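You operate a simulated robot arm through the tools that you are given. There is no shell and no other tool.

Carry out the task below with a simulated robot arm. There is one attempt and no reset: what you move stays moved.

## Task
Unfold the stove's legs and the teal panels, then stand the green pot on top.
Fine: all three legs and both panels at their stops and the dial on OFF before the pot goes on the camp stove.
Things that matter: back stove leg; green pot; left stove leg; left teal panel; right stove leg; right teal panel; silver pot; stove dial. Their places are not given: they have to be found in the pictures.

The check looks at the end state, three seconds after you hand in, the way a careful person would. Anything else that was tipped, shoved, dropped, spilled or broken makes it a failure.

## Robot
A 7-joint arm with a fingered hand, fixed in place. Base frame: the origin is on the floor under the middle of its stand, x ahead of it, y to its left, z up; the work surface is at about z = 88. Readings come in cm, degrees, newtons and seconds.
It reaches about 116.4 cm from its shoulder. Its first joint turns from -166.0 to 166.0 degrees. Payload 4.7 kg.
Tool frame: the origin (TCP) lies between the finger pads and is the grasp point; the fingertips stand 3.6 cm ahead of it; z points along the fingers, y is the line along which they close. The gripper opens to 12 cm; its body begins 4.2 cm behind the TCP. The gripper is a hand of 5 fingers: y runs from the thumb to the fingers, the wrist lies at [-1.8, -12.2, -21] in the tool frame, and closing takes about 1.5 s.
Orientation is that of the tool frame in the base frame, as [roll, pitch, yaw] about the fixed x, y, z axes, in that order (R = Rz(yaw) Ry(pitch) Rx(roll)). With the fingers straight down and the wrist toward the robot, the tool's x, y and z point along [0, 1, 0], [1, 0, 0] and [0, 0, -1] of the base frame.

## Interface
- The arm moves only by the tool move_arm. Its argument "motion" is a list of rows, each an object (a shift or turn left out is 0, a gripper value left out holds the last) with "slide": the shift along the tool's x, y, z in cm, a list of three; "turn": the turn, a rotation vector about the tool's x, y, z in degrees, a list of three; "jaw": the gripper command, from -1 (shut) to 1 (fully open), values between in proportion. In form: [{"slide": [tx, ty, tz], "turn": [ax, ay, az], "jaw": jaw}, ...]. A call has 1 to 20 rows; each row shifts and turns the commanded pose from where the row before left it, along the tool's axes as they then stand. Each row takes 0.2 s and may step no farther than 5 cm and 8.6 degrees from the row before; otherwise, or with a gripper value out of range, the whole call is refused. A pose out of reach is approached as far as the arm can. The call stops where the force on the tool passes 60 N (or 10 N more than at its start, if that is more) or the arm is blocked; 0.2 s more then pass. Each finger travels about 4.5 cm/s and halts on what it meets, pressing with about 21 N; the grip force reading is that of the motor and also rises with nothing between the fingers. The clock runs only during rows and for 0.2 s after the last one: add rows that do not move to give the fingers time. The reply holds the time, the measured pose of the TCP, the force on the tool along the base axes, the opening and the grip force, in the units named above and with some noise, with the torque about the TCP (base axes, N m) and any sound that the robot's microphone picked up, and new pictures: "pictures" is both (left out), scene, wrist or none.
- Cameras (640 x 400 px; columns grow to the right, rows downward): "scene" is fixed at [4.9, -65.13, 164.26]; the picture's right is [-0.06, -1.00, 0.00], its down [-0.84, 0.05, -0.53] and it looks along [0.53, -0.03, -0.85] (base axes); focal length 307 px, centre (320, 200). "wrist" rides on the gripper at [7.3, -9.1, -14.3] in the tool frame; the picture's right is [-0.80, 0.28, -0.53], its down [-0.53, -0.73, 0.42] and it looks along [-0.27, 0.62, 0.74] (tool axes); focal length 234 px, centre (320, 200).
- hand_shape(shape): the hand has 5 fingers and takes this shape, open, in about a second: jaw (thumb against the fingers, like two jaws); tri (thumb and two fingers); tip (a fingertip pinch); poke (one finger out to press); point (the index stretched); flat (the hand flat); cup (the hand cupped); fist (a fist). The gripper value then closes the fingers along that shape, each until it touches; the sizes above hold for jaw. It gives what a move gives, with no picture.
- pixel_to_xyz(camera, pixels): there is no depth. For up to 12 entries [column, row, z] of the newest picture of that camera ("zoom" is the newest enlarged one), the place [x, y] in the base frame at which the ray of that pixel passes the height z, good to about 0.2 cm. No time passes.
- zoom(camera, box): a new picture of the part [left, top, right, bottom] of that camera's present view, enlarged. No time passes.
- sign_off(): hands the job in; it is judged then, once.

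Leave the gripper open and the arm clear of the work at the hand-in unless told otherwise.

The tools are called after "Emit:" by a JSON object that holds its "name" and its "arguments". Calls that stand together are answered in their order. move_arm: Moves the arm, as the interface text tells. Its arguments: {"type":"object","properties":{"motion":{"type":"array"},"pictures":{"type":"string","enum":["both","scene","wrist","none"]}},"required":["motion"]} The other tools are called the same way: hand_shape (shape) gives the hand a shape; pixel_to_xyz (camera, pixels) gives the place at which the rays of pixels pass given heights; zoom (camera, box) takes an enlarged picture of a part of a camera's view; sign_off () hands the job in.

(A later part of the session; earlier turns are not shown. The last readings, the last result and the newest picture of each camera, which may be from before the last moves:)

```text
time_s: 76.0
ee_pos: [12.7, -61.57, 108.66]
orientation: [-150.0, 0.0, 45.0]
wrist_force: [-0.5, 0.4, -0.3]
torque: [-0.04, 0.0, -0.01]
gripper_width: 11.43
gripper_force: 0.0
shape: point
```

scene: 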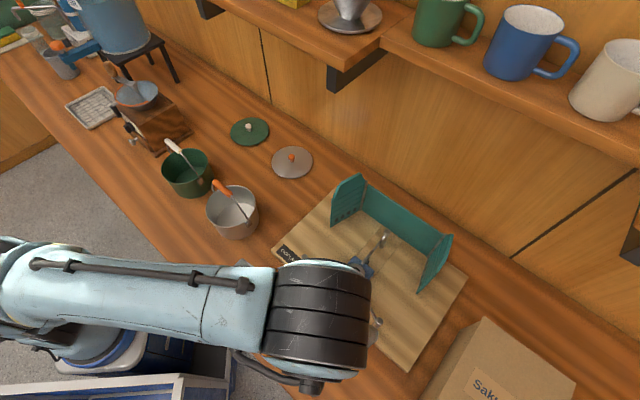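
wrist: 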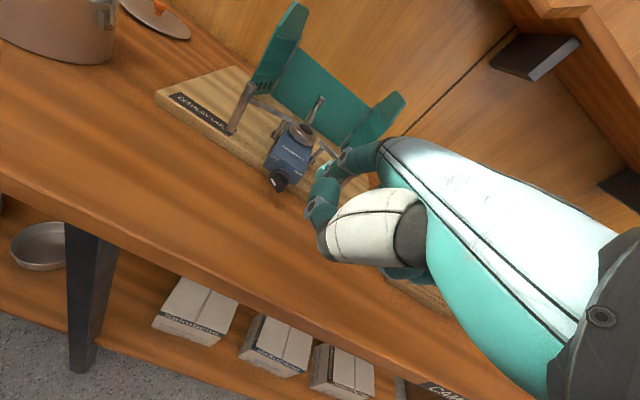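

The hand is in position above. I'll lower to just above the grip's upper face.

Emit:
{"name": "move_arm", "arguments": {"motion": [{"slide": [0, 1.48, 2.56]}, {"slide": [0, 1.48, 2.56]}, {"slide": [0, 1.4, 2.42]}], "pictures": "wrist"}}

Emit:
{"name": "zoom", "arguments": {"camera": "wrist", "box": [270, 110, 350, 190]}}

```text
time_s: 76.8
ee_pos: [12.87, -61.44, 99.74]
orientation: [-149.9, 0.0, 45.0]
wrist_force: [-0.1, 0.5, 0.4]
torque: [-0.05, -0.02, 0.01]
gripper_width: 11.43
gripper_force: 0.2
shape: point
```

wrist: 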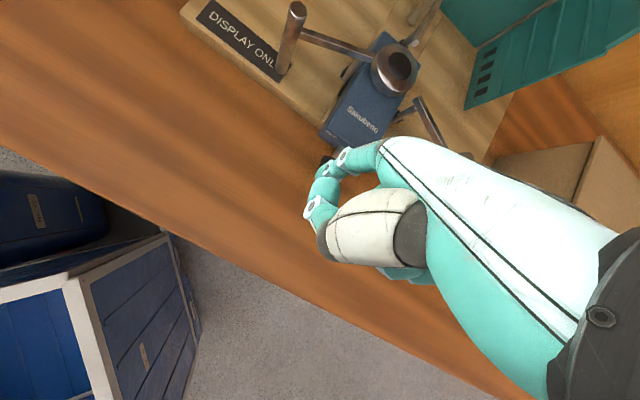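

```text
5.00 times, centred on (310, 150) of wrist
```

zoom: 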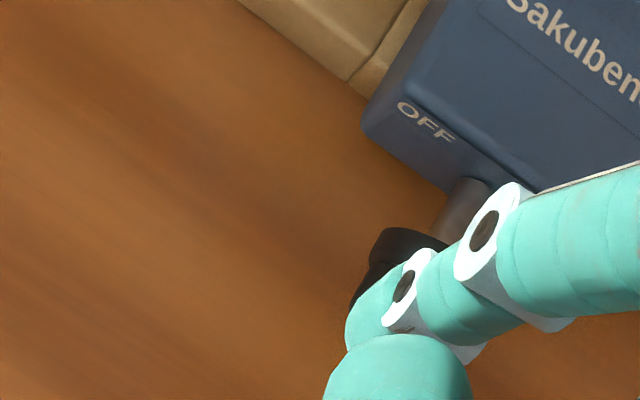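

I'll press along the grip's face normal, down and slightly left, in small steps while reading the force.

Emit:
{"name": "move_arm", "arguments": {"motion": [{"slide": [0.1, 0.15, 0.26]}, {"slide": [0.1, 0.15, 0.26]}], "pictures": "none"}}

Emit:
{"name": "move_arm", "arguments": {"motion": [{"slide": [0.1, 0.15, 0.26]}], "pictures": "none"}}

Emit:
{"name": "move_arm", "arguments": {"motion": [{"slide": [0.1, 0.13, 0.22]}], "pictures": "none"}}

```text
time_s: 77.4
ee_pos: [12.84, -61.41, 99.32]
orientation: [-149.9, 0.0, 45.0]
wrist_force: [-1.7, 0.0, 2.1]
torque: [0.03, 0.0, 0.01]
gripper_width: 11.41
gripper_force: 0.2
shape: point
```

```text
time_s: 77.8
ee_pos: [13.02, -61.41, 99.07]
orientation: [-150.0, 0.0, 45.1]
wrist_force: [-3.2, 1.5, 1.1]
torque: [-0.01, 0.05, -0.01]
gripper_width: 11.42
gripper_force: 0.1
shape: point
```

```text
time_s: 78.2
ee_pos: [12.94, -61.2, 98.7]
orientation: [-149.9, 0.0, 45.1]
wrist_force: [-3.3, 1.7, 2.9]
torque: [-0.06, 0.03, -0.04]
gripper_width: 11.42
gripper_force: 0.1
shape: point
```

The force is about 4.7 N and steady so far. I'll press two more small steps and see whether it climbs.

Emit:
{"name": "move_arm", "arguments": {"motion": [{"slide": [0.05, 0.15, 0.26]}, {"slide": [0, 0, 0]}], "pictures": "none"}}

Emit:
{"name": "move_arm", "arguments": {"motion": [{"slide": [0.05, 0.15, 0.26]}, {"slide": [0, 0, 0]}], "pictures": "wrist"}}

Emit:
{"name": "zoom", "arguments": {"camera": "wrist", "box": [270, 110, 350, 190]}}

```text
time_s: 78.8
ee_pos: [12.98, -61.3, 98.56]
orientation: [-150.0, -0.1, 44.9]
wrist_force: [-4.0, 2.3, 4.8]
torque: [-0.04, -0.01, -0.05]
gripper_width: 11.43
gripper_force: 0.0
shape: point
```

```text
time_s: 79.4
ee_pos: [13.14, -61.19, 98.06]
orientation: [-149.9, 0.0, 45.0]
wrist_force: [-5.8, 1.6, 5.4]
torque: [0.0, -0.02, -0.05]
gripper_width: 11.4
gripper_force: 0.1
shape: point
```

wrist: 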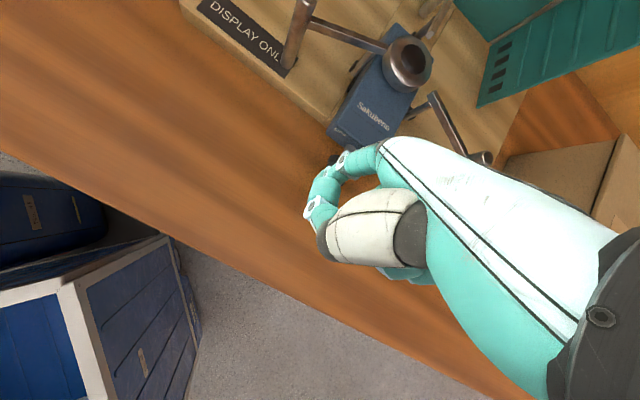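

```text
5.00 times, centred on (310, 150) of wrist
```

zoom: 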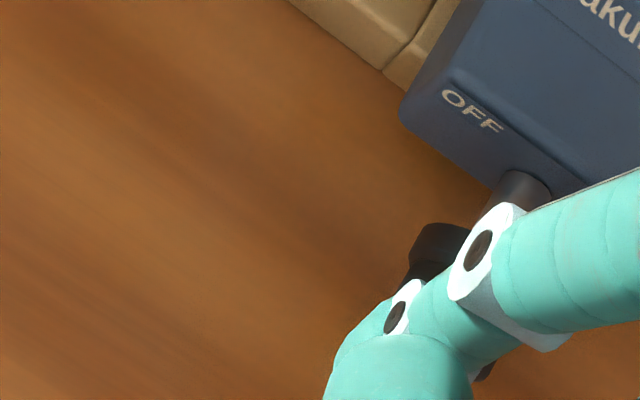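

The push climbed to about 8 N and the finger itself is bending, so the dial isn't turning any further. I'll lift off and recheck its angle from the front.

Emit:
{"name": "move_arm", "arguments": {"motion": [{"slide": [0, -1.0, -1.73]}, {"slide": [-1.5, -2.0, -3.0]}, {"slide": [-1.5, -3.0, -1.0]}, {"slide": [0, -4.0, 1.5]}, {"turn": [-7.5, 0, 0]}, {"turn": [-7.5, 0, 0]}, {"turn": [-7.5, 0, 0]}, {"turn": [-7.5, 0, 0]}, {"turn": [-7.5, 0, 0]}, {"turn": [-7.5, 0, 0]}], "pictures": "both"}}

```text
time_s: 81.6
ee_pos: [6.52, -58.73, 106.62]
orientation: [165.0, 0.0, 45.0]
wrist_force: [0.3, -0.6, 0.0]
torque: [0.0, -0.01, 0.02]
gripper_width: 11.41
gripper_force: 0.1
shape: point
```

scene: 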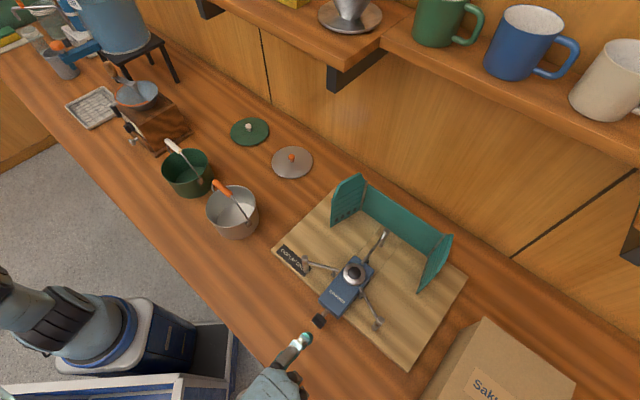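
wrist: 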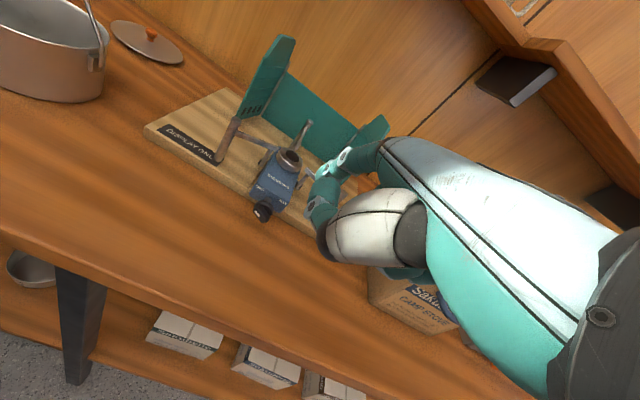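

Both cameras now have a clear view. I'll zoom on the dial from both, and on the whole stove and screen in the scene.

Emit:
{"name": "zoom", "arguments": {"camera": "wrist", "box": [244, 190, 292, 226]}}

Emit:
{"name": "zoom", "arguments": {"camera": "scene", "box": [306, 304, 338, 328]}}

Emit:
{"name": "zoom", "arguments": {"camera": "scene", "box": [270, 165, 470, 335]}}

```text
11.11 times, centred on (268, 208) of wrist
```

zoom: 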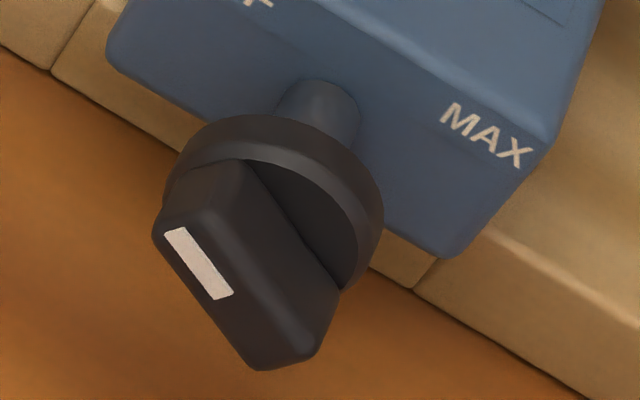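

```text
16.00 times, centred on (322, 316) of scene
```

zoom: 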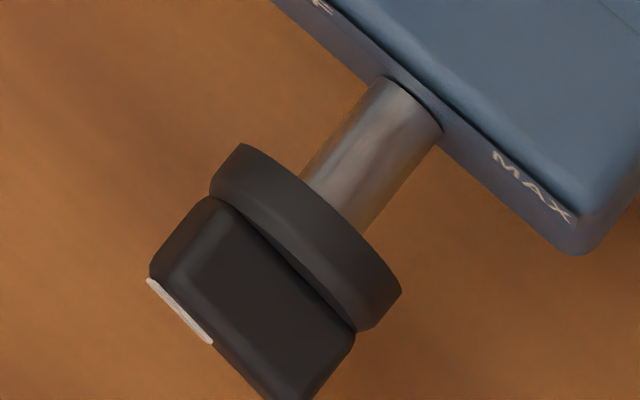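

```text
2.35 times, centred on (370, 250) of scene
```

zoom: 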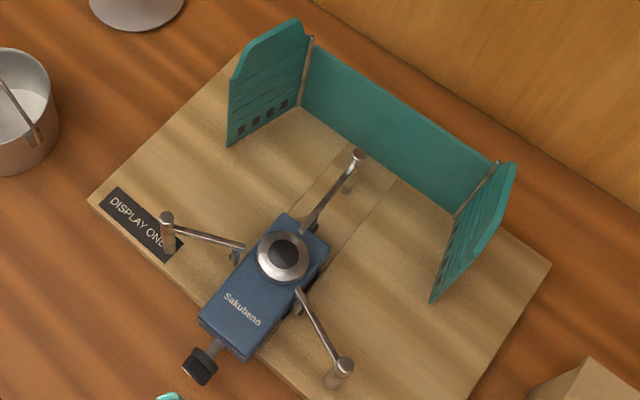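

The dial angle hasn't changed, about 60° left and pointing at OFF, so it is on its stop. All three legs and both panels look fully unfolded. Now the green pot: I'll zoom on both pots and the lids.

Emit:
{"name": "zoom", "arguments": {"camera": "scene", "box": [145, 125, 275, 245]}}

Emit:
{"name": "zoom", "arguments": {"camera": "scene", "box": [150, 135, 222, 203]}}

```text
3.33 times, centred on (210, 185) of scene
```

zoom: 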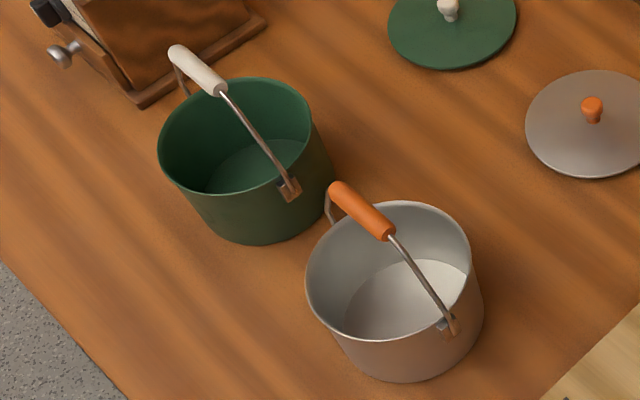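

```text
5.88 times, centred on (186, 169) of scene
```

zoom: 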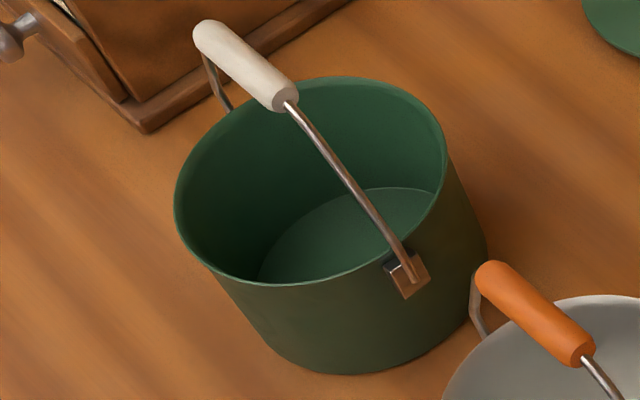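

The green pot stands upright with its bail raised and a white grip on top. I'll work out its size and position from its base and rim outlines.

Emit:
{"name": "pixel_to_xyz", "arguments": {"camera": "zoom", "pixels": [[300, 366, 88], [350, 373, 88], [420, 354, 88], [468, 312, 88], [485, 265, 88], [175, 205, 98], [285, 283, 98], [446, 160, 98], [340, 77, 98], [405, 275, 97], [270, 82, 107], [205, 35, 107]]}}

Emit:
{"name": "pixel_to_xyz", "arguments": {"camera": "zoom", "pixels": [[175, 205, 99], [285, 283, 99], [446, 160, 99], [340, 77, 99], [270, 82, 104], [205, 35, 104], [270, 82, 110], [205, 35, 110], [238, 60, 107], [292, 98, 107], [200, 28, 107]]}}

```text
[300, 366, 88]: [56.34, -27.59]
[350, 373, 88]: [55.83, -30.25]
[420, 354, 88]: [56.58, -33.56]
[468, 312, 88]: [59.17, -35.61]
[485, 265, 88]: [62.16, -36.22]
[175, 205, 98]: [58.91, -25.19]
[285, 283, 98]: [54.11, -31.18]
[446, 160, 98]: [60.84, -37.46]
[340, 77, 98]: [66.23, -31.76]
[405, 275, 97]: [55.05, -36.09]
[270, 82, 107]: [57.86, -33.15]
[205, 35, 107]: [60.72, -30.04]
```

```text
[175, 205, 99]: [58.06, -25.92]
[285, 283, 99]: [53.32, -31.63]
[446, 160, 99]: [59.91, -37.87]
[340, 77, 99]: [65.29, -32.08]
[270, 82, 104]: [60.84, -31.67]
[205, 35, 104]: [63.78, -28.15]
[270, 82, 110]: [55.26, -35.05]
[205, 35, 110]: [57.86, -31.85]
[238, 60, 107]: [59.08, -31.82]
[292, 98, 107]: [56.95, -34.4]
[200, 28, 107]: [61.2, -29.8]
```

From the outlines the green pot has a rim radius of about 6.2, base radius about 5.4, height about 9, and is centred near (61.0,-30.9). The grip is about 6 cm long at z ≈ 105.2 along the 45° direction. I now need exact positions for the three bars that will carry it.

Emit:
{"name": "zoom", "arguments": {"camera": "scene", "box": [295, 225, 397, 333]}}

```text
3.70 times, centred on (346, 279) of scene
```

zoom: 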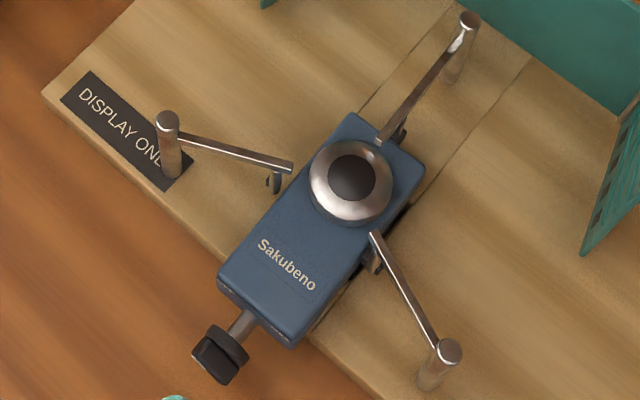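

Emit:
{"name": "pixel_to_xyz", "arguments": {"camera": "zoom", "pixels": [[168, 119, 99], [449, 350, 99], [469, 18, 99], [293, 165, 98.5], [373, 233, 98.5], [380, 142, 98.5], [351, 177, 95.5], [351, 177, 96.5], [436, 345, 98.5], [186, 139, 98.5], [462, 40, 98.5]]}}

Emit:
{"name": "zoom", "arguments": {"camera": "wrist", "box": [205, 110, 333, 225]}}

```text
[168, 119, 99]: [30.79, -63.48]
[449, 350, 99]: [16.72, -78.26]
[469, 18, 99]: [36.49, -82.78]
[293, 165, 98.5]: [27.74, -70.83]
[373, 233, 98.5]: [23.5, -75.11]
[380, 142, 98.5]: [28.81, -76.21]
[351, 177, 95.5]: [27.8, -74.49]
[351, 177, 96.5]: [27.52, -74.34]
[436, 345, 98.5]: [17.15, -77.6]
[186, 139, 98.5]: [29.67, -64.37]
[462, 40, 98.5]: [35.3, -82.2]
```

```text
3.48 times, centred on (269, 168) of wrist
```

zoom: 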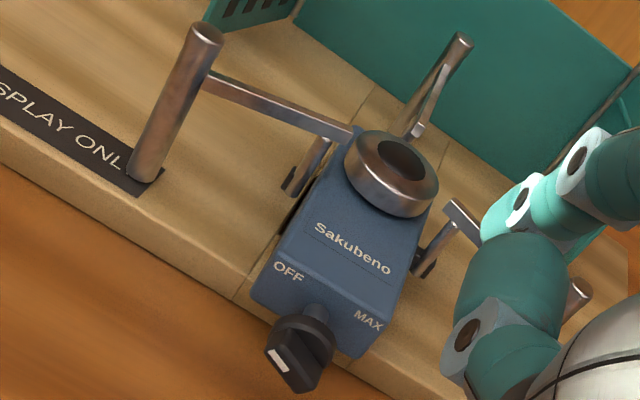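

In this side view the bars join the posts below their tops, so the bar height is less than I assumed. I'll triangulate the bar ends and the burner from both views.

Emit:
{"name": "pixel_to_xyz", "arguments": {"camera": "zoom", "pixels": [[351, 130, 96], [351, 130, 98.5], [415, 130, 96], [415, 130, 98.5], [450, 202, 96], [450, 202, 98.5], [402, 157, 94], [402, 157, 96.5], [210, 78, 96], [210, 78, 98.5], [464, 40, 99], [205, 33, 99]]}}

Emit:
{"name": "pixel_to_xyz", "arguments": {"camera": "scene", "pixels": [[338.7, 269.5, 96], [338.7, 269.5, 98.5], [362.2, 263.3, 96], [362.2, 263.3, 98.5], [360.3, 287.9, 96], [360.3, 287.9, 98.5], [354.4, 272.8, 94], [354.4, 272.8, 96.5], [309.8, 262.5, 96], [309.8, 262.5, 98.5]]}}

```text
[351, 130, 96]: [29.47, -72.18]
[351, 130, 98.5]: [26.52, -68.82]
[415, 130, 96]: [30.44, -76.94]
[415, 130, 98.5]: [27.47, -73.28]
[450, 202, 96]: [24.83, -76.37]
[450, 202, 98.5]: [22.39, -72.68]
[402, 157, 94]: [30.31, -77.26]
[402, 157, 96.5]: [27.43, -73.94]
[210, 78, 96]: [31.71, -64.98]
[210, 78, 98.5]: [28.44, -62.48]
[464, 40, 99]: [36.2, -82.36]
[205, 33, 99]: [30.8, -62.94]
```

```text
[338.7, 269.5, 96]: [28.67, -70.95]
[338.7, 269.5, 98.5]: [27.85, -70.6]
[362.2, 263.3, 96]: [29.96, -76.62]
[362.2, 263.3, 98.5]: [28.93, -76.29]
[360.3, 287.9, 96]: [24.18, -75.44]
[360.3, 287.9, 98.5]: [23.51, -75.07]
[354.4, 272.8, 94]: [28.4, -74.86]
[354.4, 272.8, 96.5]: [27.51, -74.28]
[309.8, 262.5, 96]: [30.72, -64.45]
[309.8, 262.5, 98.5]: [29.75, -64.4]
```

Intersecting both views, the bars' top is at z ≈ 97 with the burner at (27.7,-74.35) a little lower. The bar ends are 3.2–3.8 cm from the centre, well inside the pot's 5.4 cm base radius, so the pot's base should come to rest near z = 97. I'll check where the grinder and silver pot are, then raise the hand, level it and open it to jaw.

Emit:
{"name": "pixel_to_xyz", "arguments": {"camera": "scene", "pixels": [[150, 158, 88], [196, 130, 88], [175, 118, 95], [228, 184, 105], [233, 236, 88], [235, 212, 97], [207, 208, 97], [259, 210, 97], [222, 187, 106], [222, 187, 109]]}}

Emit:
{"name": "move_arm", "arguments": {"motion": [{"slide": [0, 1.0, -3.9]}, {"slide": [0, 1.0, -3.9]}, {"slide": [0, 1.0, -3.9]}, {"slide": [0, 1.0, -3.9]}, {"turn": [7.5, 0, 0]}, {"turn": [7.5, 0, 0]}], "pictures": "none"}}

Emit:
{"name": "hand_shape", "arguments": {"shape": "jaw"}}

```text
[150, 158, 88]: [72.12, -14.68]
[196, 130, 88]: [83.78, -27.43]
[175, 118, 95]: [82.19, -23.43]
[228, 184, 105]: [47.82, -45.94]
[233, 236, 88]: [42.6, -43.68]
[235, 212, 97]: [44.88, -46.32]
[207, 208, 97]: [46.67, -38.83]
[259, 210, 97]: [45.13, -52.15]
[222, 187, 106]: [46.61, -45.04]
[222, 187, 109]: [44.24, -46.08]
```

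```text
time_s: 83.0
ee_pos: [6.12, -58.54, 122.83]
orientation: [-179.9, 0.0, 45.0]
wrist_force: [-0.1, 0.5, 0.3]
torque: [-0.06, -0.01, -0.05]
gripper_width: 11.41
gripper_force: 0.0
shape: point
```

```text
time_s: 83.9
ee_pos: [6.16, -58.64, 122.72]
orientation: [-179.9, -0.1, 45.0]
wrist_force: [0.1, -0.5, -0.3]
torque: [0.01, -0.01, 0.0]
gripper_width: 11.99
gripper_force: 0.0
shape: jaw
```

The hand is open in jaw shape. The grinder is well behind the green pot and the silver pot is at about (45.5,-46). I'll travel high over the table to a point 15 cm above the green pot's grip.

Emit:
{"name": "move_arm", "arguments": {"motion": [{"slide": [4.17, 1.37, 0.15]}, {"slide": [4.17, 1.37, 0.15]}, {"slide": [4.17, 1.37, 0.15]}, {"slide": [4.17, 1.37, 0.15]}, {"slide": [4.17, 1.37, 0.15]}, {"slide": [4.17, 1.37, 0.15]}, {"slide": [4.17, 1.37, 0.15]}, {"slide": [4.17, 1.37, 0.15]}, {"slide": [4.17, 1.37, 0.15]}, {"slide": [4.17, 1.37, 0.15]}, {"slide": [4.17, 1.37, 0.15]}, {"slide": [4.17, 1.37, 0.15]}, {"slide": [4.17, 1.37, 0.15]}, {"slide": [4.17, 1.37, 0.15]}], "pictures": "both"}}

Emit:
{"name": "zoom", "arguments": {"camera": "wrist", "box": [220, 140, 420, 300]}}

Emit:
{"name": "zoom", "arguments": {"camera": "scene", "box": [120, 80, 260, 220]}}

```text
time_s: 86.9
ee_pos: [61.21, -30.58, 120.83]
orientation: [-180.0, 0.0, 45.0]
wrist_force: [0.3, -0.4, -0.1]
torque: [0.0, 0.02, 0.02]
gripper_width: 11.99
gripper_force: 0.0
shape: jaw
```

scene: 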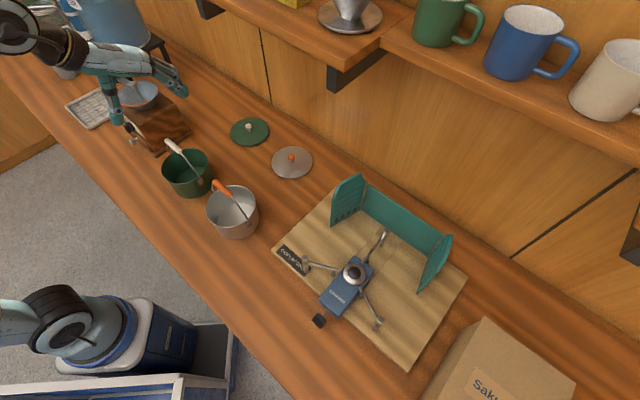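
wrist: 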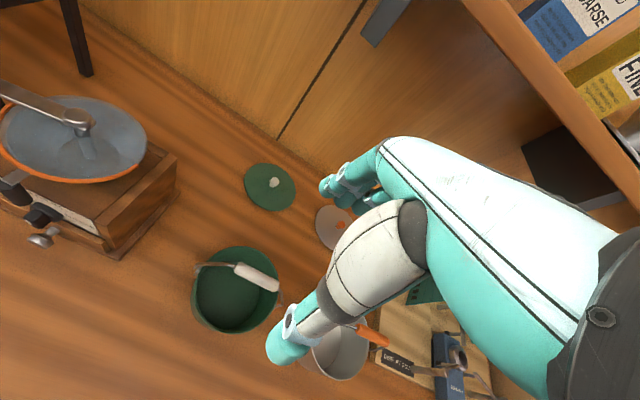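

```text
2.50 times, centred on (320, 220) of wrist
```

zoom: 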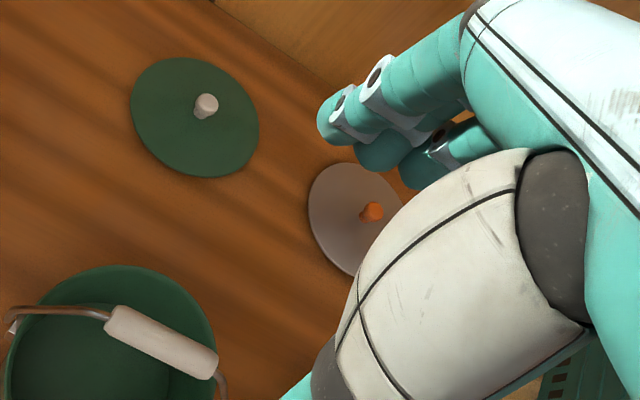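

```text
2.86 times, centred on (190, 150) of scene
```

zoom: 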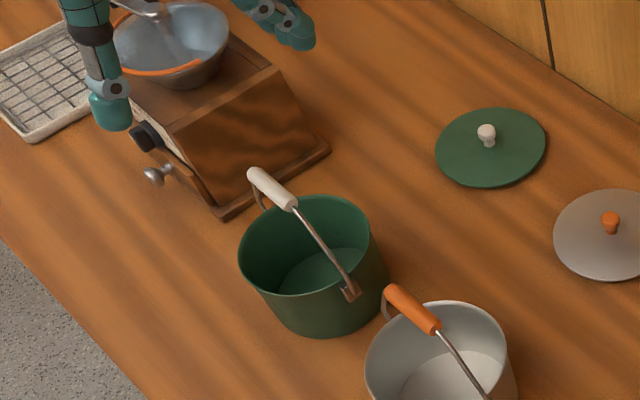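

I can see the grip at about (257,277) in the wrist view and (174,146) in the scene. I'll triangulate its centre and ends precisely.

Emit:
{"name": "pixel_to_xyz", "arguments": {"camera": "wrist", "pixels": [[256.8, 276.8, 103], [256.8, 276.8, 105], [256.8, 276.8, 107], [235.2, 267.2, 105], [279.2, 287.2, 105]]}}

Emit:
{"name": "pixel_to_xyz", "arguments": {"camera": "scene", "pixels": [[173.6, 145.8, 103], [173.6, 145.8, 105], [173.6, 145.8, 107], [166.2, 141.3, 105], [180.6, 151, 105]]}}

```text
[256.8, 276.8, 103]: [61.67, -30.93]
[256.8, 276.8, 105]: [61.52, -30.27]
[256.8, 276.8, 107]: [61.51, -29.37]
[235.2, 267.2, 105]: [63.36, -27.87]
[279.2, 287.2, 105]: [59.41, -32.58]
```

```text
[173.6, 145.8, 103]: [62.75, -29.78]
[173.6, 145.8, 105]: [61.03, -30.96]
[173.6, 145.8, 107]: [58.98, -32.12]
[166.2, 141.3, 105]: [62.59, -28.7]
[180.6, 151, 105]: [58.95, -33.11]
```

Both views agree: the grip centre is at (61.6,-30.5,104.4), lying along about 50°. I'll align to it, turn 5°, and descend to 4 cm above.

Emit:
{"name": "move_arm", "arguments": {"motion": [{"slide": [0.34, 0.23, 0], "turn": [0, 0, -5]}, {"slide": [0, 0, 2.5]}, {"slide": [0, 0, 2.5]}, {"slide": [0, 0, 2.5]}, {"slide": [0, 0, 2.5]}, {"slide": [0, 0, 2.5]}], "pictures": "both"}}

Emit:
{"name": "zoom", "arguments": {"camera": "wrist", "box": [220, 140, 420, 300]}}

Emit:
{"name": "zoom", "arguments": {"camera": "scene", "box": [120, 80, 260, 220]}}

```text
time_s: 88.3
ee_pos: [61.41, -30.81, 108.08]
orientation: [180.0, -0.1, 50.0]
wrist_force: [0.7, 0.0, 0.7]
torque: [-0.01, 0.01, 0.0]
gripper_width: 11.99
gripper_force: 0.0
shape: jaw
```

scene: 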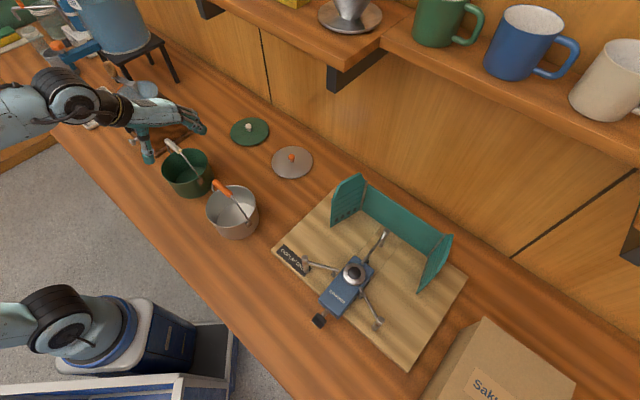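
wrist: 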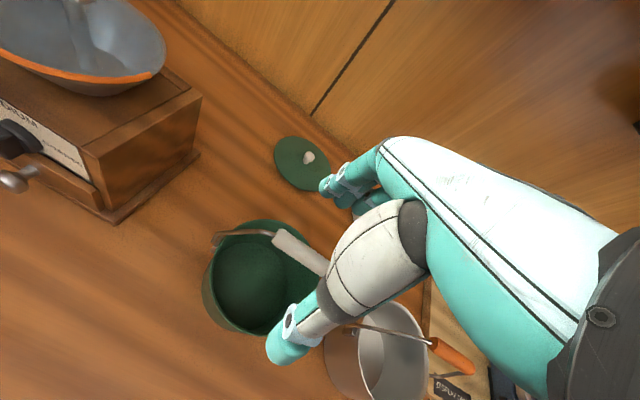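

```text
2.50 times, centred on (320, 220) of wrist
```

zoom: 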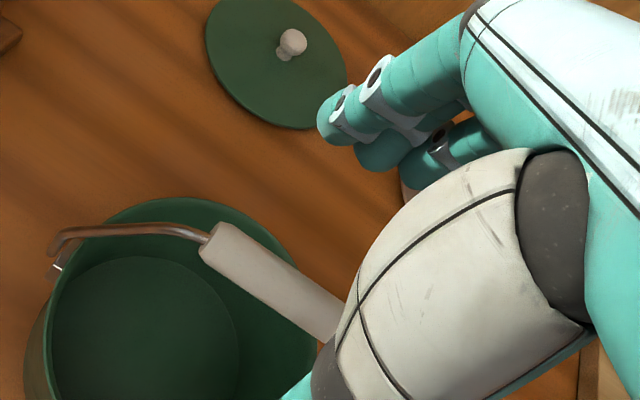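

```text
2.86 times, centred on (190, 150) of scene
```

zoom: 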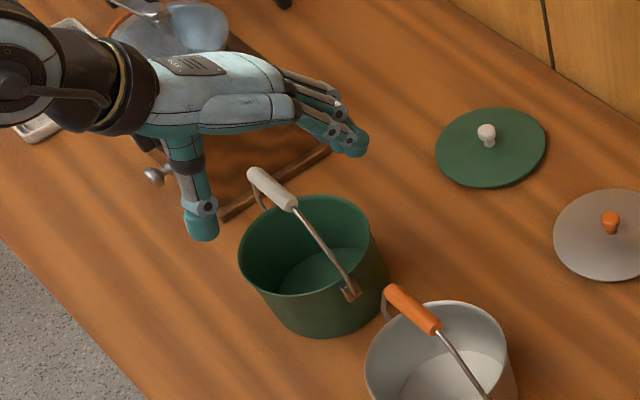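

The grip lies between the thumb and fingers. I'll make a small correction, lower the last 3.8 cm, then close.

Emit:
{"name": "move_arm", "arguments": {"motion": [{"slide": [0.36, -0.05, 1.3]}, {"slide": [0, 0, 1.3]}, {"slide": [0, 0, 1.2]}], "pictures": "both"}}

Emit:
{"name": "zoom", "arguments": {"camera": "wrist", "box": [220, 140, 420, 300]}}

Emit:
{"name": "zoom", "arguments": {"camera": "scene", "box": [120, 80, 260, 220]}}

```text
time_s: 89.1
ee_pos: [61.65, -30.41, 104.31]
orientation: [-180.0, 0.0, 50.0]
wrist_force: [0.2, 0.0, 0.6]
torque: [-0.01, 0.04, 0.0]
gripper_width: 11.98
gripper_force: 0.1
shape: jaw
```

scene: 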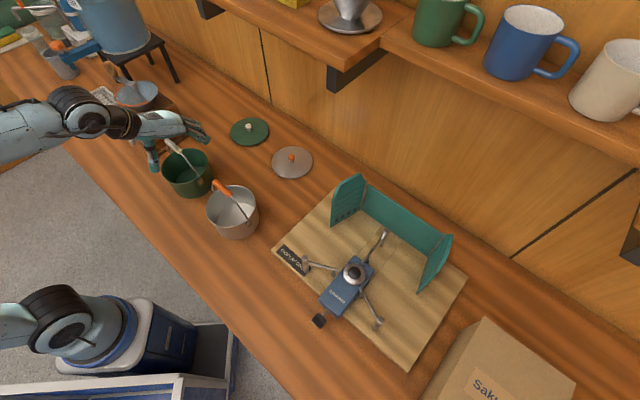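
wrist: 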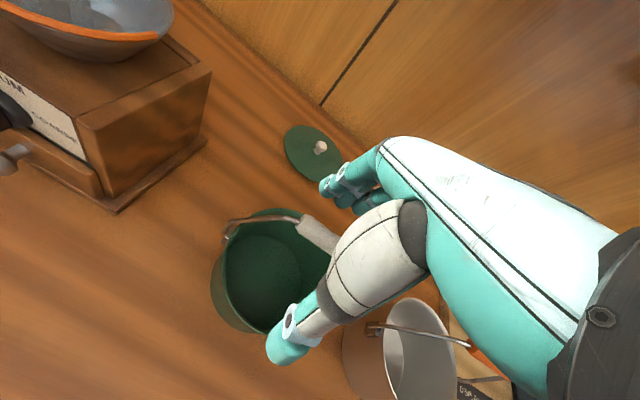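

```text
2.50 times, centred on (320, 220) of wrist
```

zoom: 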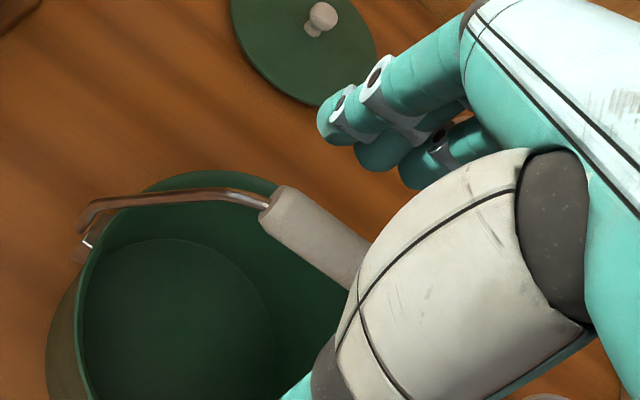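

```text
2.86 times, centred on (190, 150) of scene
```

zoom: 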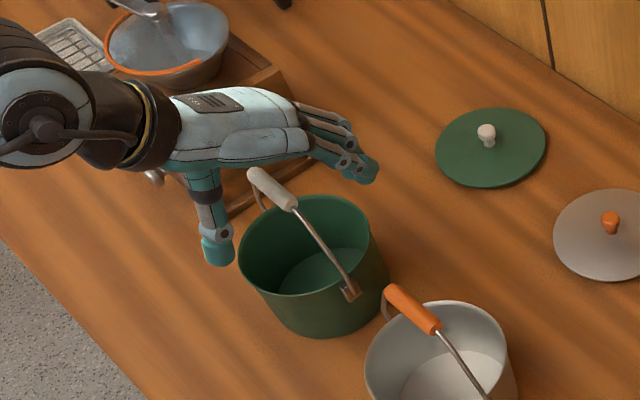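

The TCP is right on the grip's centre. I'll close the hand on it and give the fingers time.

Emit:
{"name": "move_arm", "arguments": {"motion": [{"jaw": 0.3}, {"jaw": -0.3}, {"jaw": -0.7}, {"jaw": -1}, {"jaw": -1}, {"jaw": -1}, {"jaw": -1}, {"jaw": -1}, {"jaw": -1}, {"jaw": -1}], "pictures": "both"}}

Emit:
{"name": "zoom", "arguments": {"camera": "wrist", "box": [220, 140, 420, 300]}}

Emit:
{"name": "zoom", "arguments": {"camera": "scene", "box": [120, 80, 260, 220]}}

```text
time_s: 91.3
ee_pos: [61.73, -30.47, 104.24]
orientation: [179.9, 0.0, 50.0]
wrist_force: [0.6, 0.0, -0.6]
torque: [0.0, 0.04, 0.0]
gripper_width: 0.02
gripper_force: 20.4
shape: jaw
```

scene: 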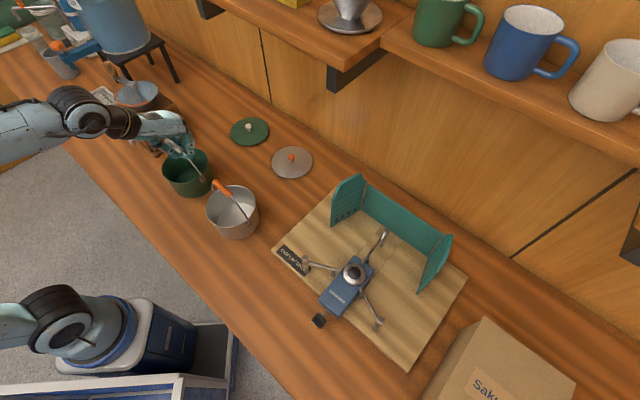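
wrist: 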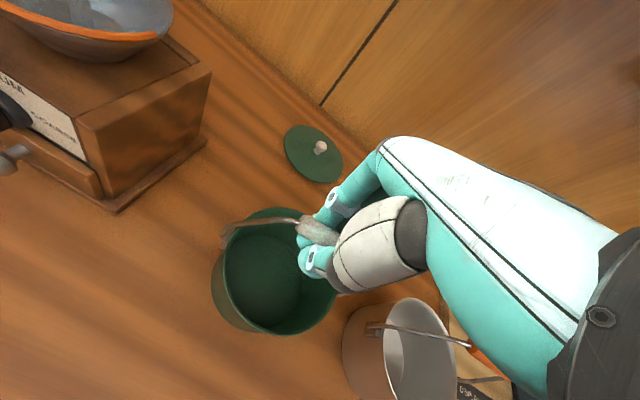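

```text
2.50 times, centred on (320, 220) of wrist
```

zoom: 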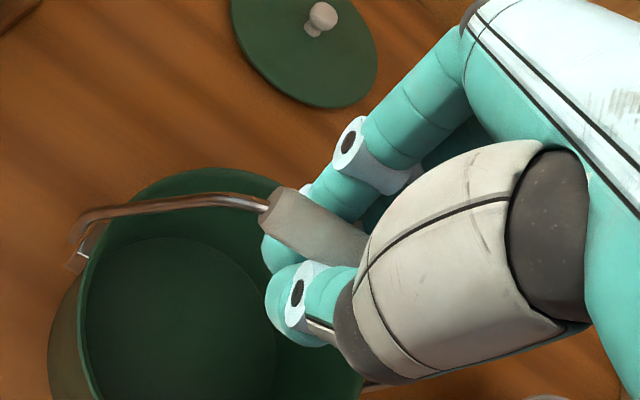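

```text
2.86 times, centred on (190, 150) of scene
```

zoom: 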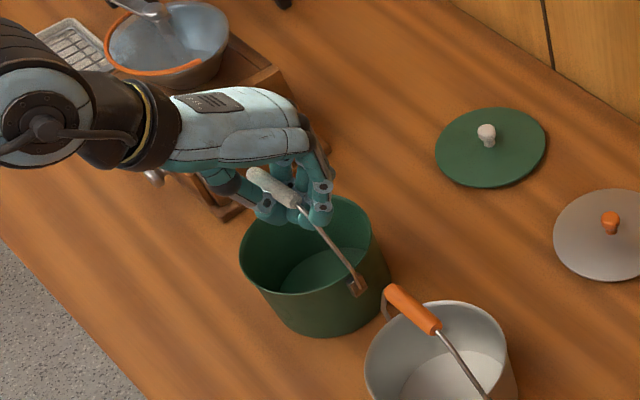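

The fingertips have met beneath the white grip, so it is caged between fingers, thumb and palm. I'll lift slowly 2 cm and check that the pot comes up with it.

Emit:
{"name": "move_arm", "arguments": {"motion": [{"slide": [0, 0, -0.5]}, {"slide": [0, 0, -0.5]}, {"slide": [0, 0, -0.5]}, {"slide": [0, 0, -0.5]}], "pictures": "both"}}

Emit:
{"name": "zoom", "arguments": {"camera": "wrist", "box": [220, 140, 420, 300]}}

Emit:
{"name": "zoom", "arguments": {"camera": "scene", "box": [120, 80, 260, 220]}}

```text
time_s: 92.3
ee_pos: [61.73, -30.39, 106.38]
orientation: [179.9, 0.1, 50.0]
wrist_force: [1.0, -0.6, -2.9]
torque: [-0.02, -0.03, -0.02]
gripper_width: 0.01
gripper_force: 21.3
shape: jaw
```

scene: 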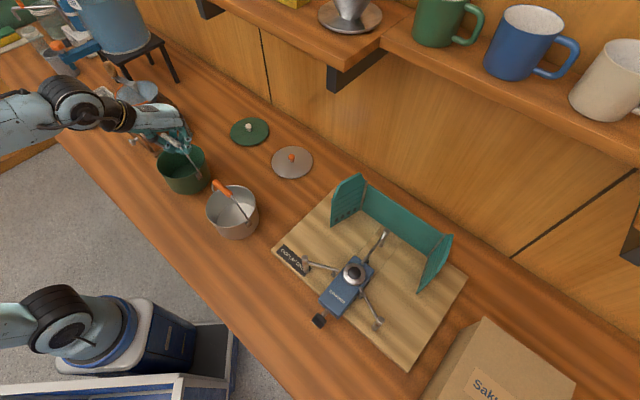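
wrist: 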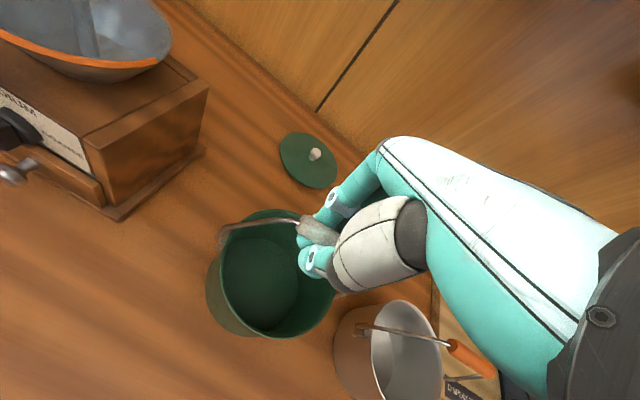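

```text
2.50 times, centred on (320, 220) of wrist
```

zoom: 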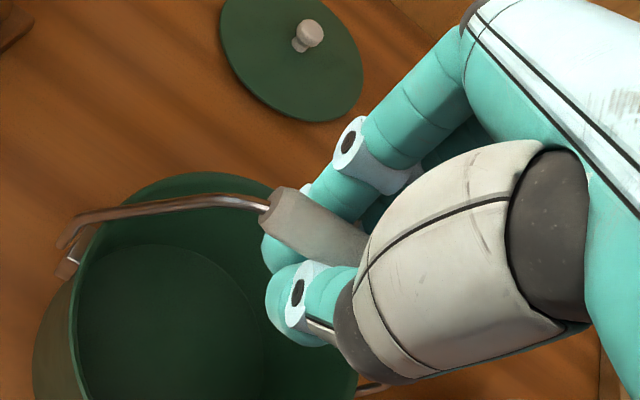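

```text
2.86 times, centred on (190, 150) of scene
```

zoom: 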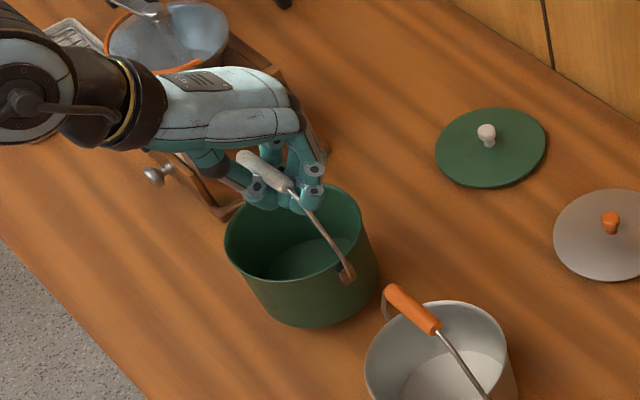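

The pot is up: 2.9 N, level, and the grip hasn't slipped in the hand. I'll lift it to clear everything, its base near z = 106, at a gentle speed.

Emit:
{"name": "move_arm", "arguments": {"motion": [{"slide": [0, 0, -1.2]}, {"slide": [0, 0, -2.0]}, {"slide": [0, 0, -2.2]}, {"slide": [0, 0, -2.2]}, {"slide": [0, 0, -2.2]}, {"slide": [0, 0, -2.2]}, {"slide": [0, 0, -2.0]}, {"slide": [0, 0, -1.2]}, {"slide": [0, 0, 0]}], "pictures": "both"}}

Emit:
{"name": "zoom", "arguments": {"camera": "scene", "box": [90, 50, 250, 210]}}

```text
time_s: 94.3
ee_pos: [61.71, -30.6, 121.5]
orientation: [180.0, 0.0, 50.0]
wrist_force: [0.4, -0.1, -1.8]
torque: [0.0, -0.02, 0.03]
gripper_width: 0.0
gripper_force: 21.4
shape: jaw
```

scene: 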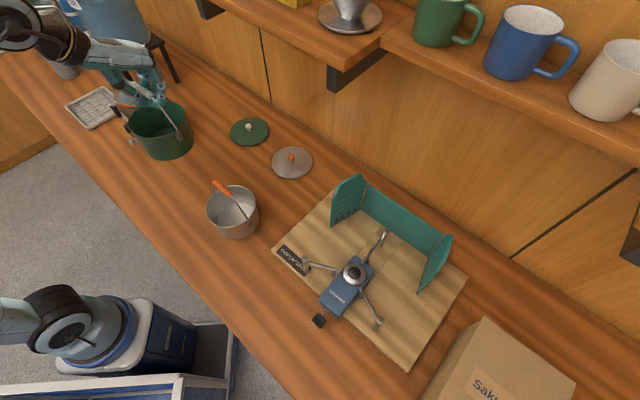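
wrist: 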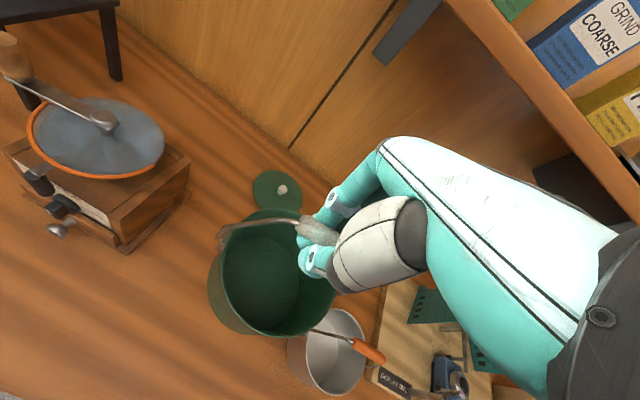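

```text
2.50 times, centred on (170, 130) of scene
```

zoom: 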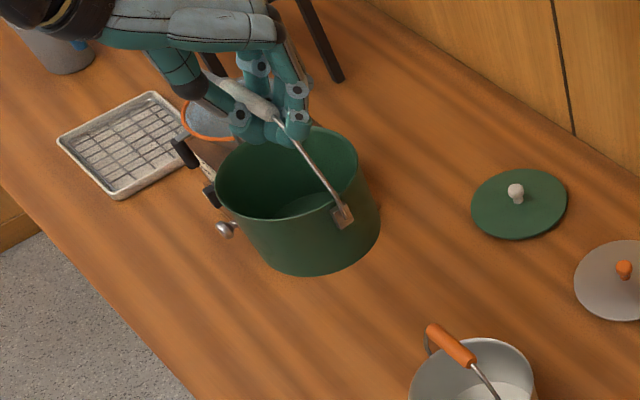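

The pot hangs level at TCP z = 121.5. I'll carry it round the robot side of the silver pot, first to about (45,-24).

Emit:
{"name": "move_arm", "arguments": {"motion": [{"slide": [-0.4, -1.2, 0]}, {"slide": [-0.73, -2.11, 0]}, {"slide": [-0.73, -2.11, 0]}, {"slide": [-0.73, -2.11, 0]}, {"slide": [-0.73, -2.11, 0]}, {"slide": [-0.73, -2.11, 0]}, {"slide": [-0.73, -2.11, 0]}, {"slide": [-0.6, -1.8, 0]}, {"slide": [-0.4, -1.2, 0]}, {"slide": [0, 0, 0]}], "pictures": "both"}}

```text
time_s: 96.5
ee_pos: [45.02, -23.99, 121.49]
orientation: [179.9, 0.0, 50.0]
wrist_force: [0.2, -0.8, -2.5]
torque: [-0.06, -0.02, -0.01]
gripper_width: 0.03
gripper_force: 21.1
shape: jaw
```

scene: 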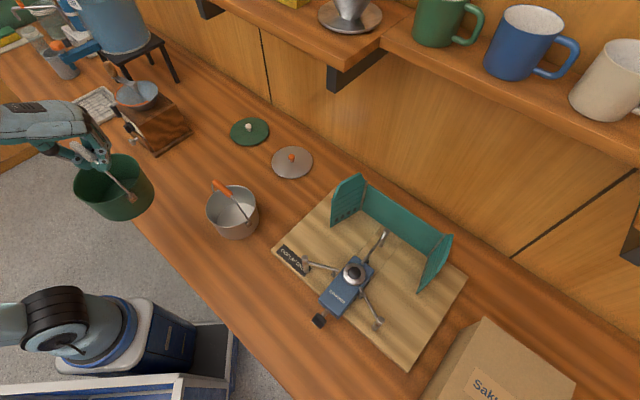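
wrist: 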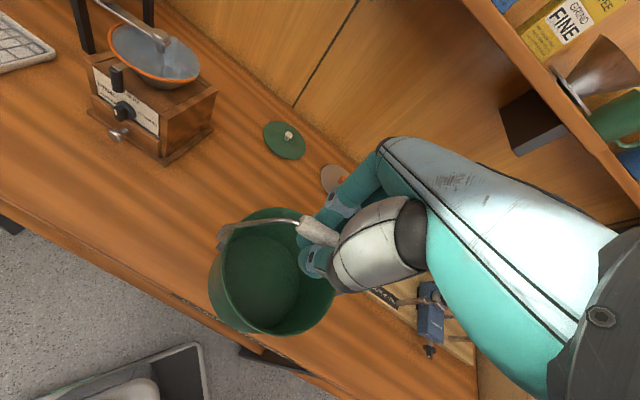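

Clear of the silver pot. Next waypoint is about (26,-40), still high.

Emit:
{"name": "move_arm", "arguments": {"motion": [{"slide": [-1.3, -0.22, 0]}, {"slide": [-2.2, -0.39, 0]}, {"slide": [-2.3, -0.4, 0]}, {"slide": [-2.3, -0.4, 0]}, {"slide": [-2.3, -0.4, 0]}, {"slide": [-2.3, -0.4, 0]}, {"slide": [-2.3, -0.4, 0]}, {"slide": [-2.3, -0.4, 0]}, {"slide": [-2.3, -0.4, 0]}, {"slide": [-2.2, -0.39, 0]}, {"slide": [-1.7, -0.3, 0]}, {"slide": [-1.0, -0.17, 0]}, {"slide": [0, 0, 0]}], "pictures": "both"}}

```text
time_s: 99.3
ee_pos: [26.07, -39.95, 121.57]
orientation: [180.0, -0.1, 49.9]
wrist_force: [0.0, 0.3, -3.0]
torque: [-0.01, 0.01, 0.01]
gripper_width: 0.02
gripper_force: 20.9
shape: jaw
```

scene: 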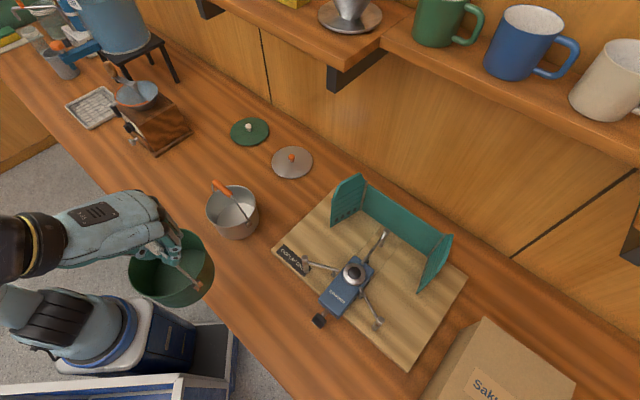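
wrist: 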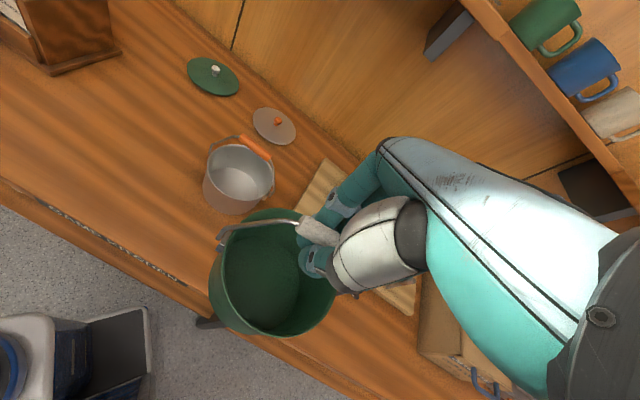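

Next I'll carry the pot straight over the stove, coming down slightly to TCP z = 118, so its base passes about 3 cm above the posts.

Emit:
{"name": "move_arm", "arguments": {"motion": [{"slide": [-0.9, 0.8, 0.1]}, {"slide": [-1.6, 1.45, 0.2]}, {"slide": [-1.7, 1.56, 0.22]}, {"slide": [-1.7, 1.56, 0.22]}, {"slide": [-1.7, 1.56, 0.22]}, {"slide": [-1.7, 1.56, 0.22]}, {"slide": [-1.7, 1.56, 0.22]}, {"slide": [-1.7, 1.56, 0.22]}, {"slide": [-1.7, 1.56, 0.22]}, {"slide": [-1.7, 1.56, 0.22]}, {"slide": [-1.7, 1.56, 0.22]}, {"slide": [-1.7, 1.56, 0.22]}, {"slide": [-1.6, 1.5, 0.22]}, {"slide": [-1.4, 1.3, 0.22]}, {"slide": [-1.1, 1.0, 0.22]}, {"slide": [-0.9, 0.8, 0.22]}, {"slide": [0, 0, 0]}], "pictures": "both"}}

```text
time_s: 102.9
ee_pos: [27.57, -73.16, 118.3]
orientation: [179.9, -0.1, 50.0]
wrist_force: [-1.2, 0.1, -1.9]
torque: [0.01, 0.01, 0.01]
gripper_width: 0.01
gripper_force: 21.0
shape: jaw
```

scene: 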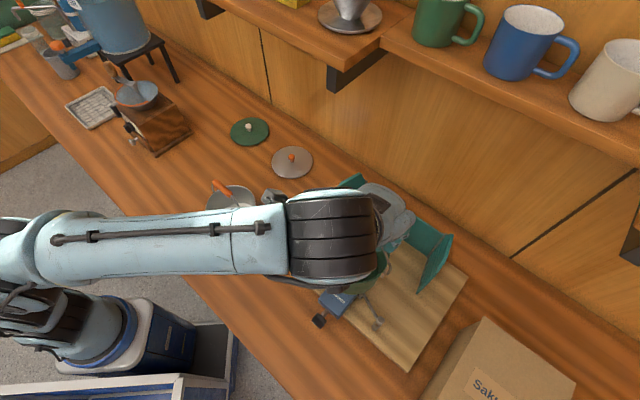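
wrist: 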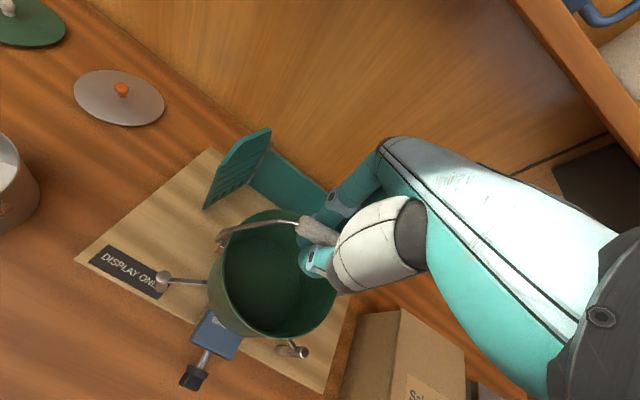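

The pot is over the stove. I'll measure where the pot's rim is relative to the burner centre before lowering.

Emit:
{"name": "zoom", "arguments": {"camera": "wrist", "box": [190, 190, 350, 350]}}

```text
2.50 times, centred on (270, 270) of wrist
```

zoom: 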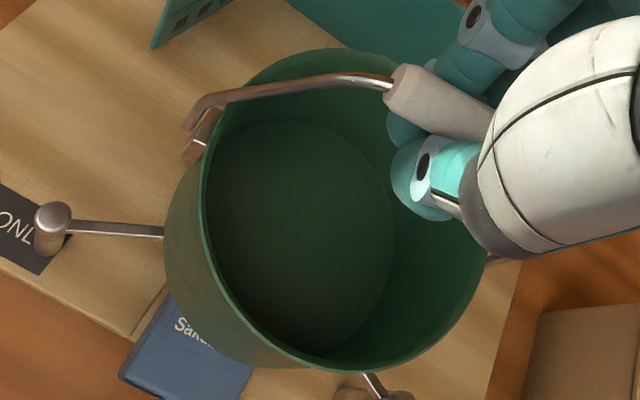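

I'll convert several rim points at the rim's present height, about z = 111.

Emit:
{"name": "pixel_to_xyz", "arguments": {"camera": "zoom", "pixels": [[203, 195, 111.1], [310, 49, 111.1], [485, 262, 111.1], [365, 373, 111.1], [255, 328, 111.1], [240, 86, 111.1], [445, 335, 111.1], [295, 238, 102.3], [52, 215, 99], [392, 394, 99]]}}

```text
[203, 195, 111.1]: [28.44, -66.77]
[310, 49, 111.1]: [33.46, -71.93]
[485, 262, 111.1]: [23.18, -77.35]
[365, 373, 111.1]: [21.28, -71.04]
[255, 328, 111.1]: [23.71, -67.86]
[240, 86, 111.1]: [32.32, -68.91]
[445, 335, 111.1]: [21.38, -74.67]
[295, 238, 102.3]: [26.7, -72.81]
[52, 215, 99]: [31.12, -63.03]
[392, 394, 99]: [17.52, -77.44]
```

The rim fits a circle of radius 6.25 centred at (27.4,-72.95), and the stove's support centre is (27.5,-74.3). I'll shift 1.35 cm and lower 3.5 cm, then look again.

Emit:
{"name": "move_arm", "arguments": {"motion": [{"slide": [-0.5, 0.47, 0]}, {"slide": [-0.47, 0.47, 0]}, {"slide": [0, 0, 0.8]}, {"slide": [0, 0, 0.9]}, {"slide": [0, 0, 0.9]}, {"slide": [0, 0, 0.9]}, {"slide": [0, 0, 0]}], "pictures": "both"}}

Emit:
{"name": "zoom", "arguments": {"camera": "wrist", "box": [180, 190, 340, 350]}}

Emit:
{"name": "zoom", "arguments": {"camera": "scene", "box": [300, 180, 460, 340]}}

```text
time_s: 104.5
ee_pos: [27.62, -74.8, 114.64]
orientation: [180.0, 0.0, 49.9]
wrist_force: [0.0, -0.3, -3.3]
torque: [0.02, 0.0, 0.02]
gripper_width: 0.01
gripper_force: 21.0
shape: jaw
```

scene: 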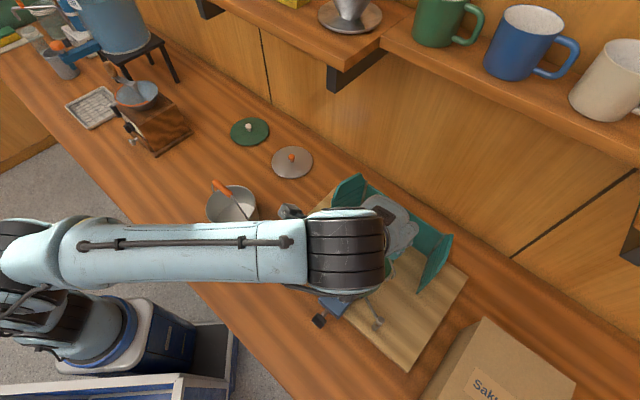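
wrist: 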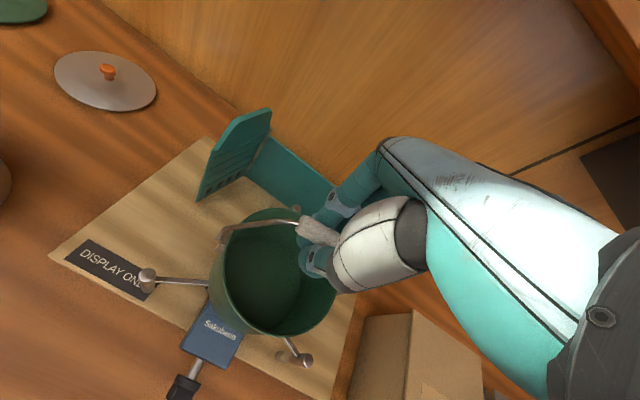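

```text
2.50 times, centred on (260, 270) of wrist
```

zoom: 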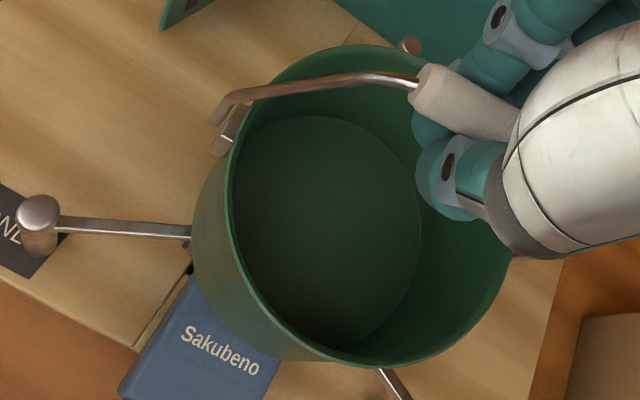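

```text
2.50 times, centred on (380, 260) of scene
```

zoom: 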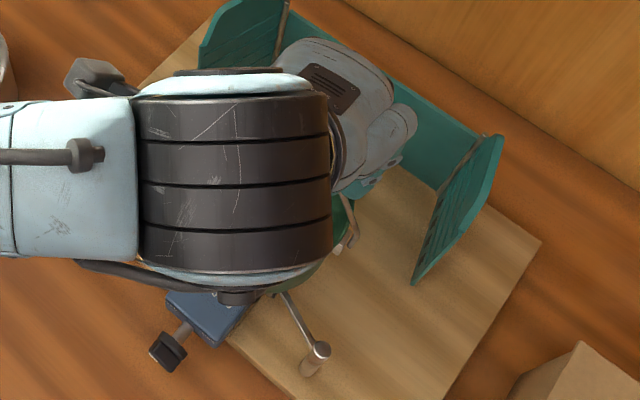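

The pot's base is about 1.4 cm above the bars. I'll check the rim centre once more at this height.

Emit:
{"name": "pixel_to_xyz", "arguments": {"camera": "wrist", "pixels": [[223.2, 268, 107.5], [272, 207.6, 107.5], [337, 296, 107.5], [286, 336, 107.5], [240, 312, 107.5], [319, 320, 107.5]]}}

```text
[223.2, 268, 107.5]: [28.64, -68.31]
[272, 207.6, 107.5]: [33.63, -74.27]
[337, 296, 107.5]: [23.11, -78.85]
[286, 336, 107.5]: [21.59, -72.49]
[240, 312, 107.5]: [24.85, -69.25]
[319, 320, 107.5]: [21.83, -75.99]
```

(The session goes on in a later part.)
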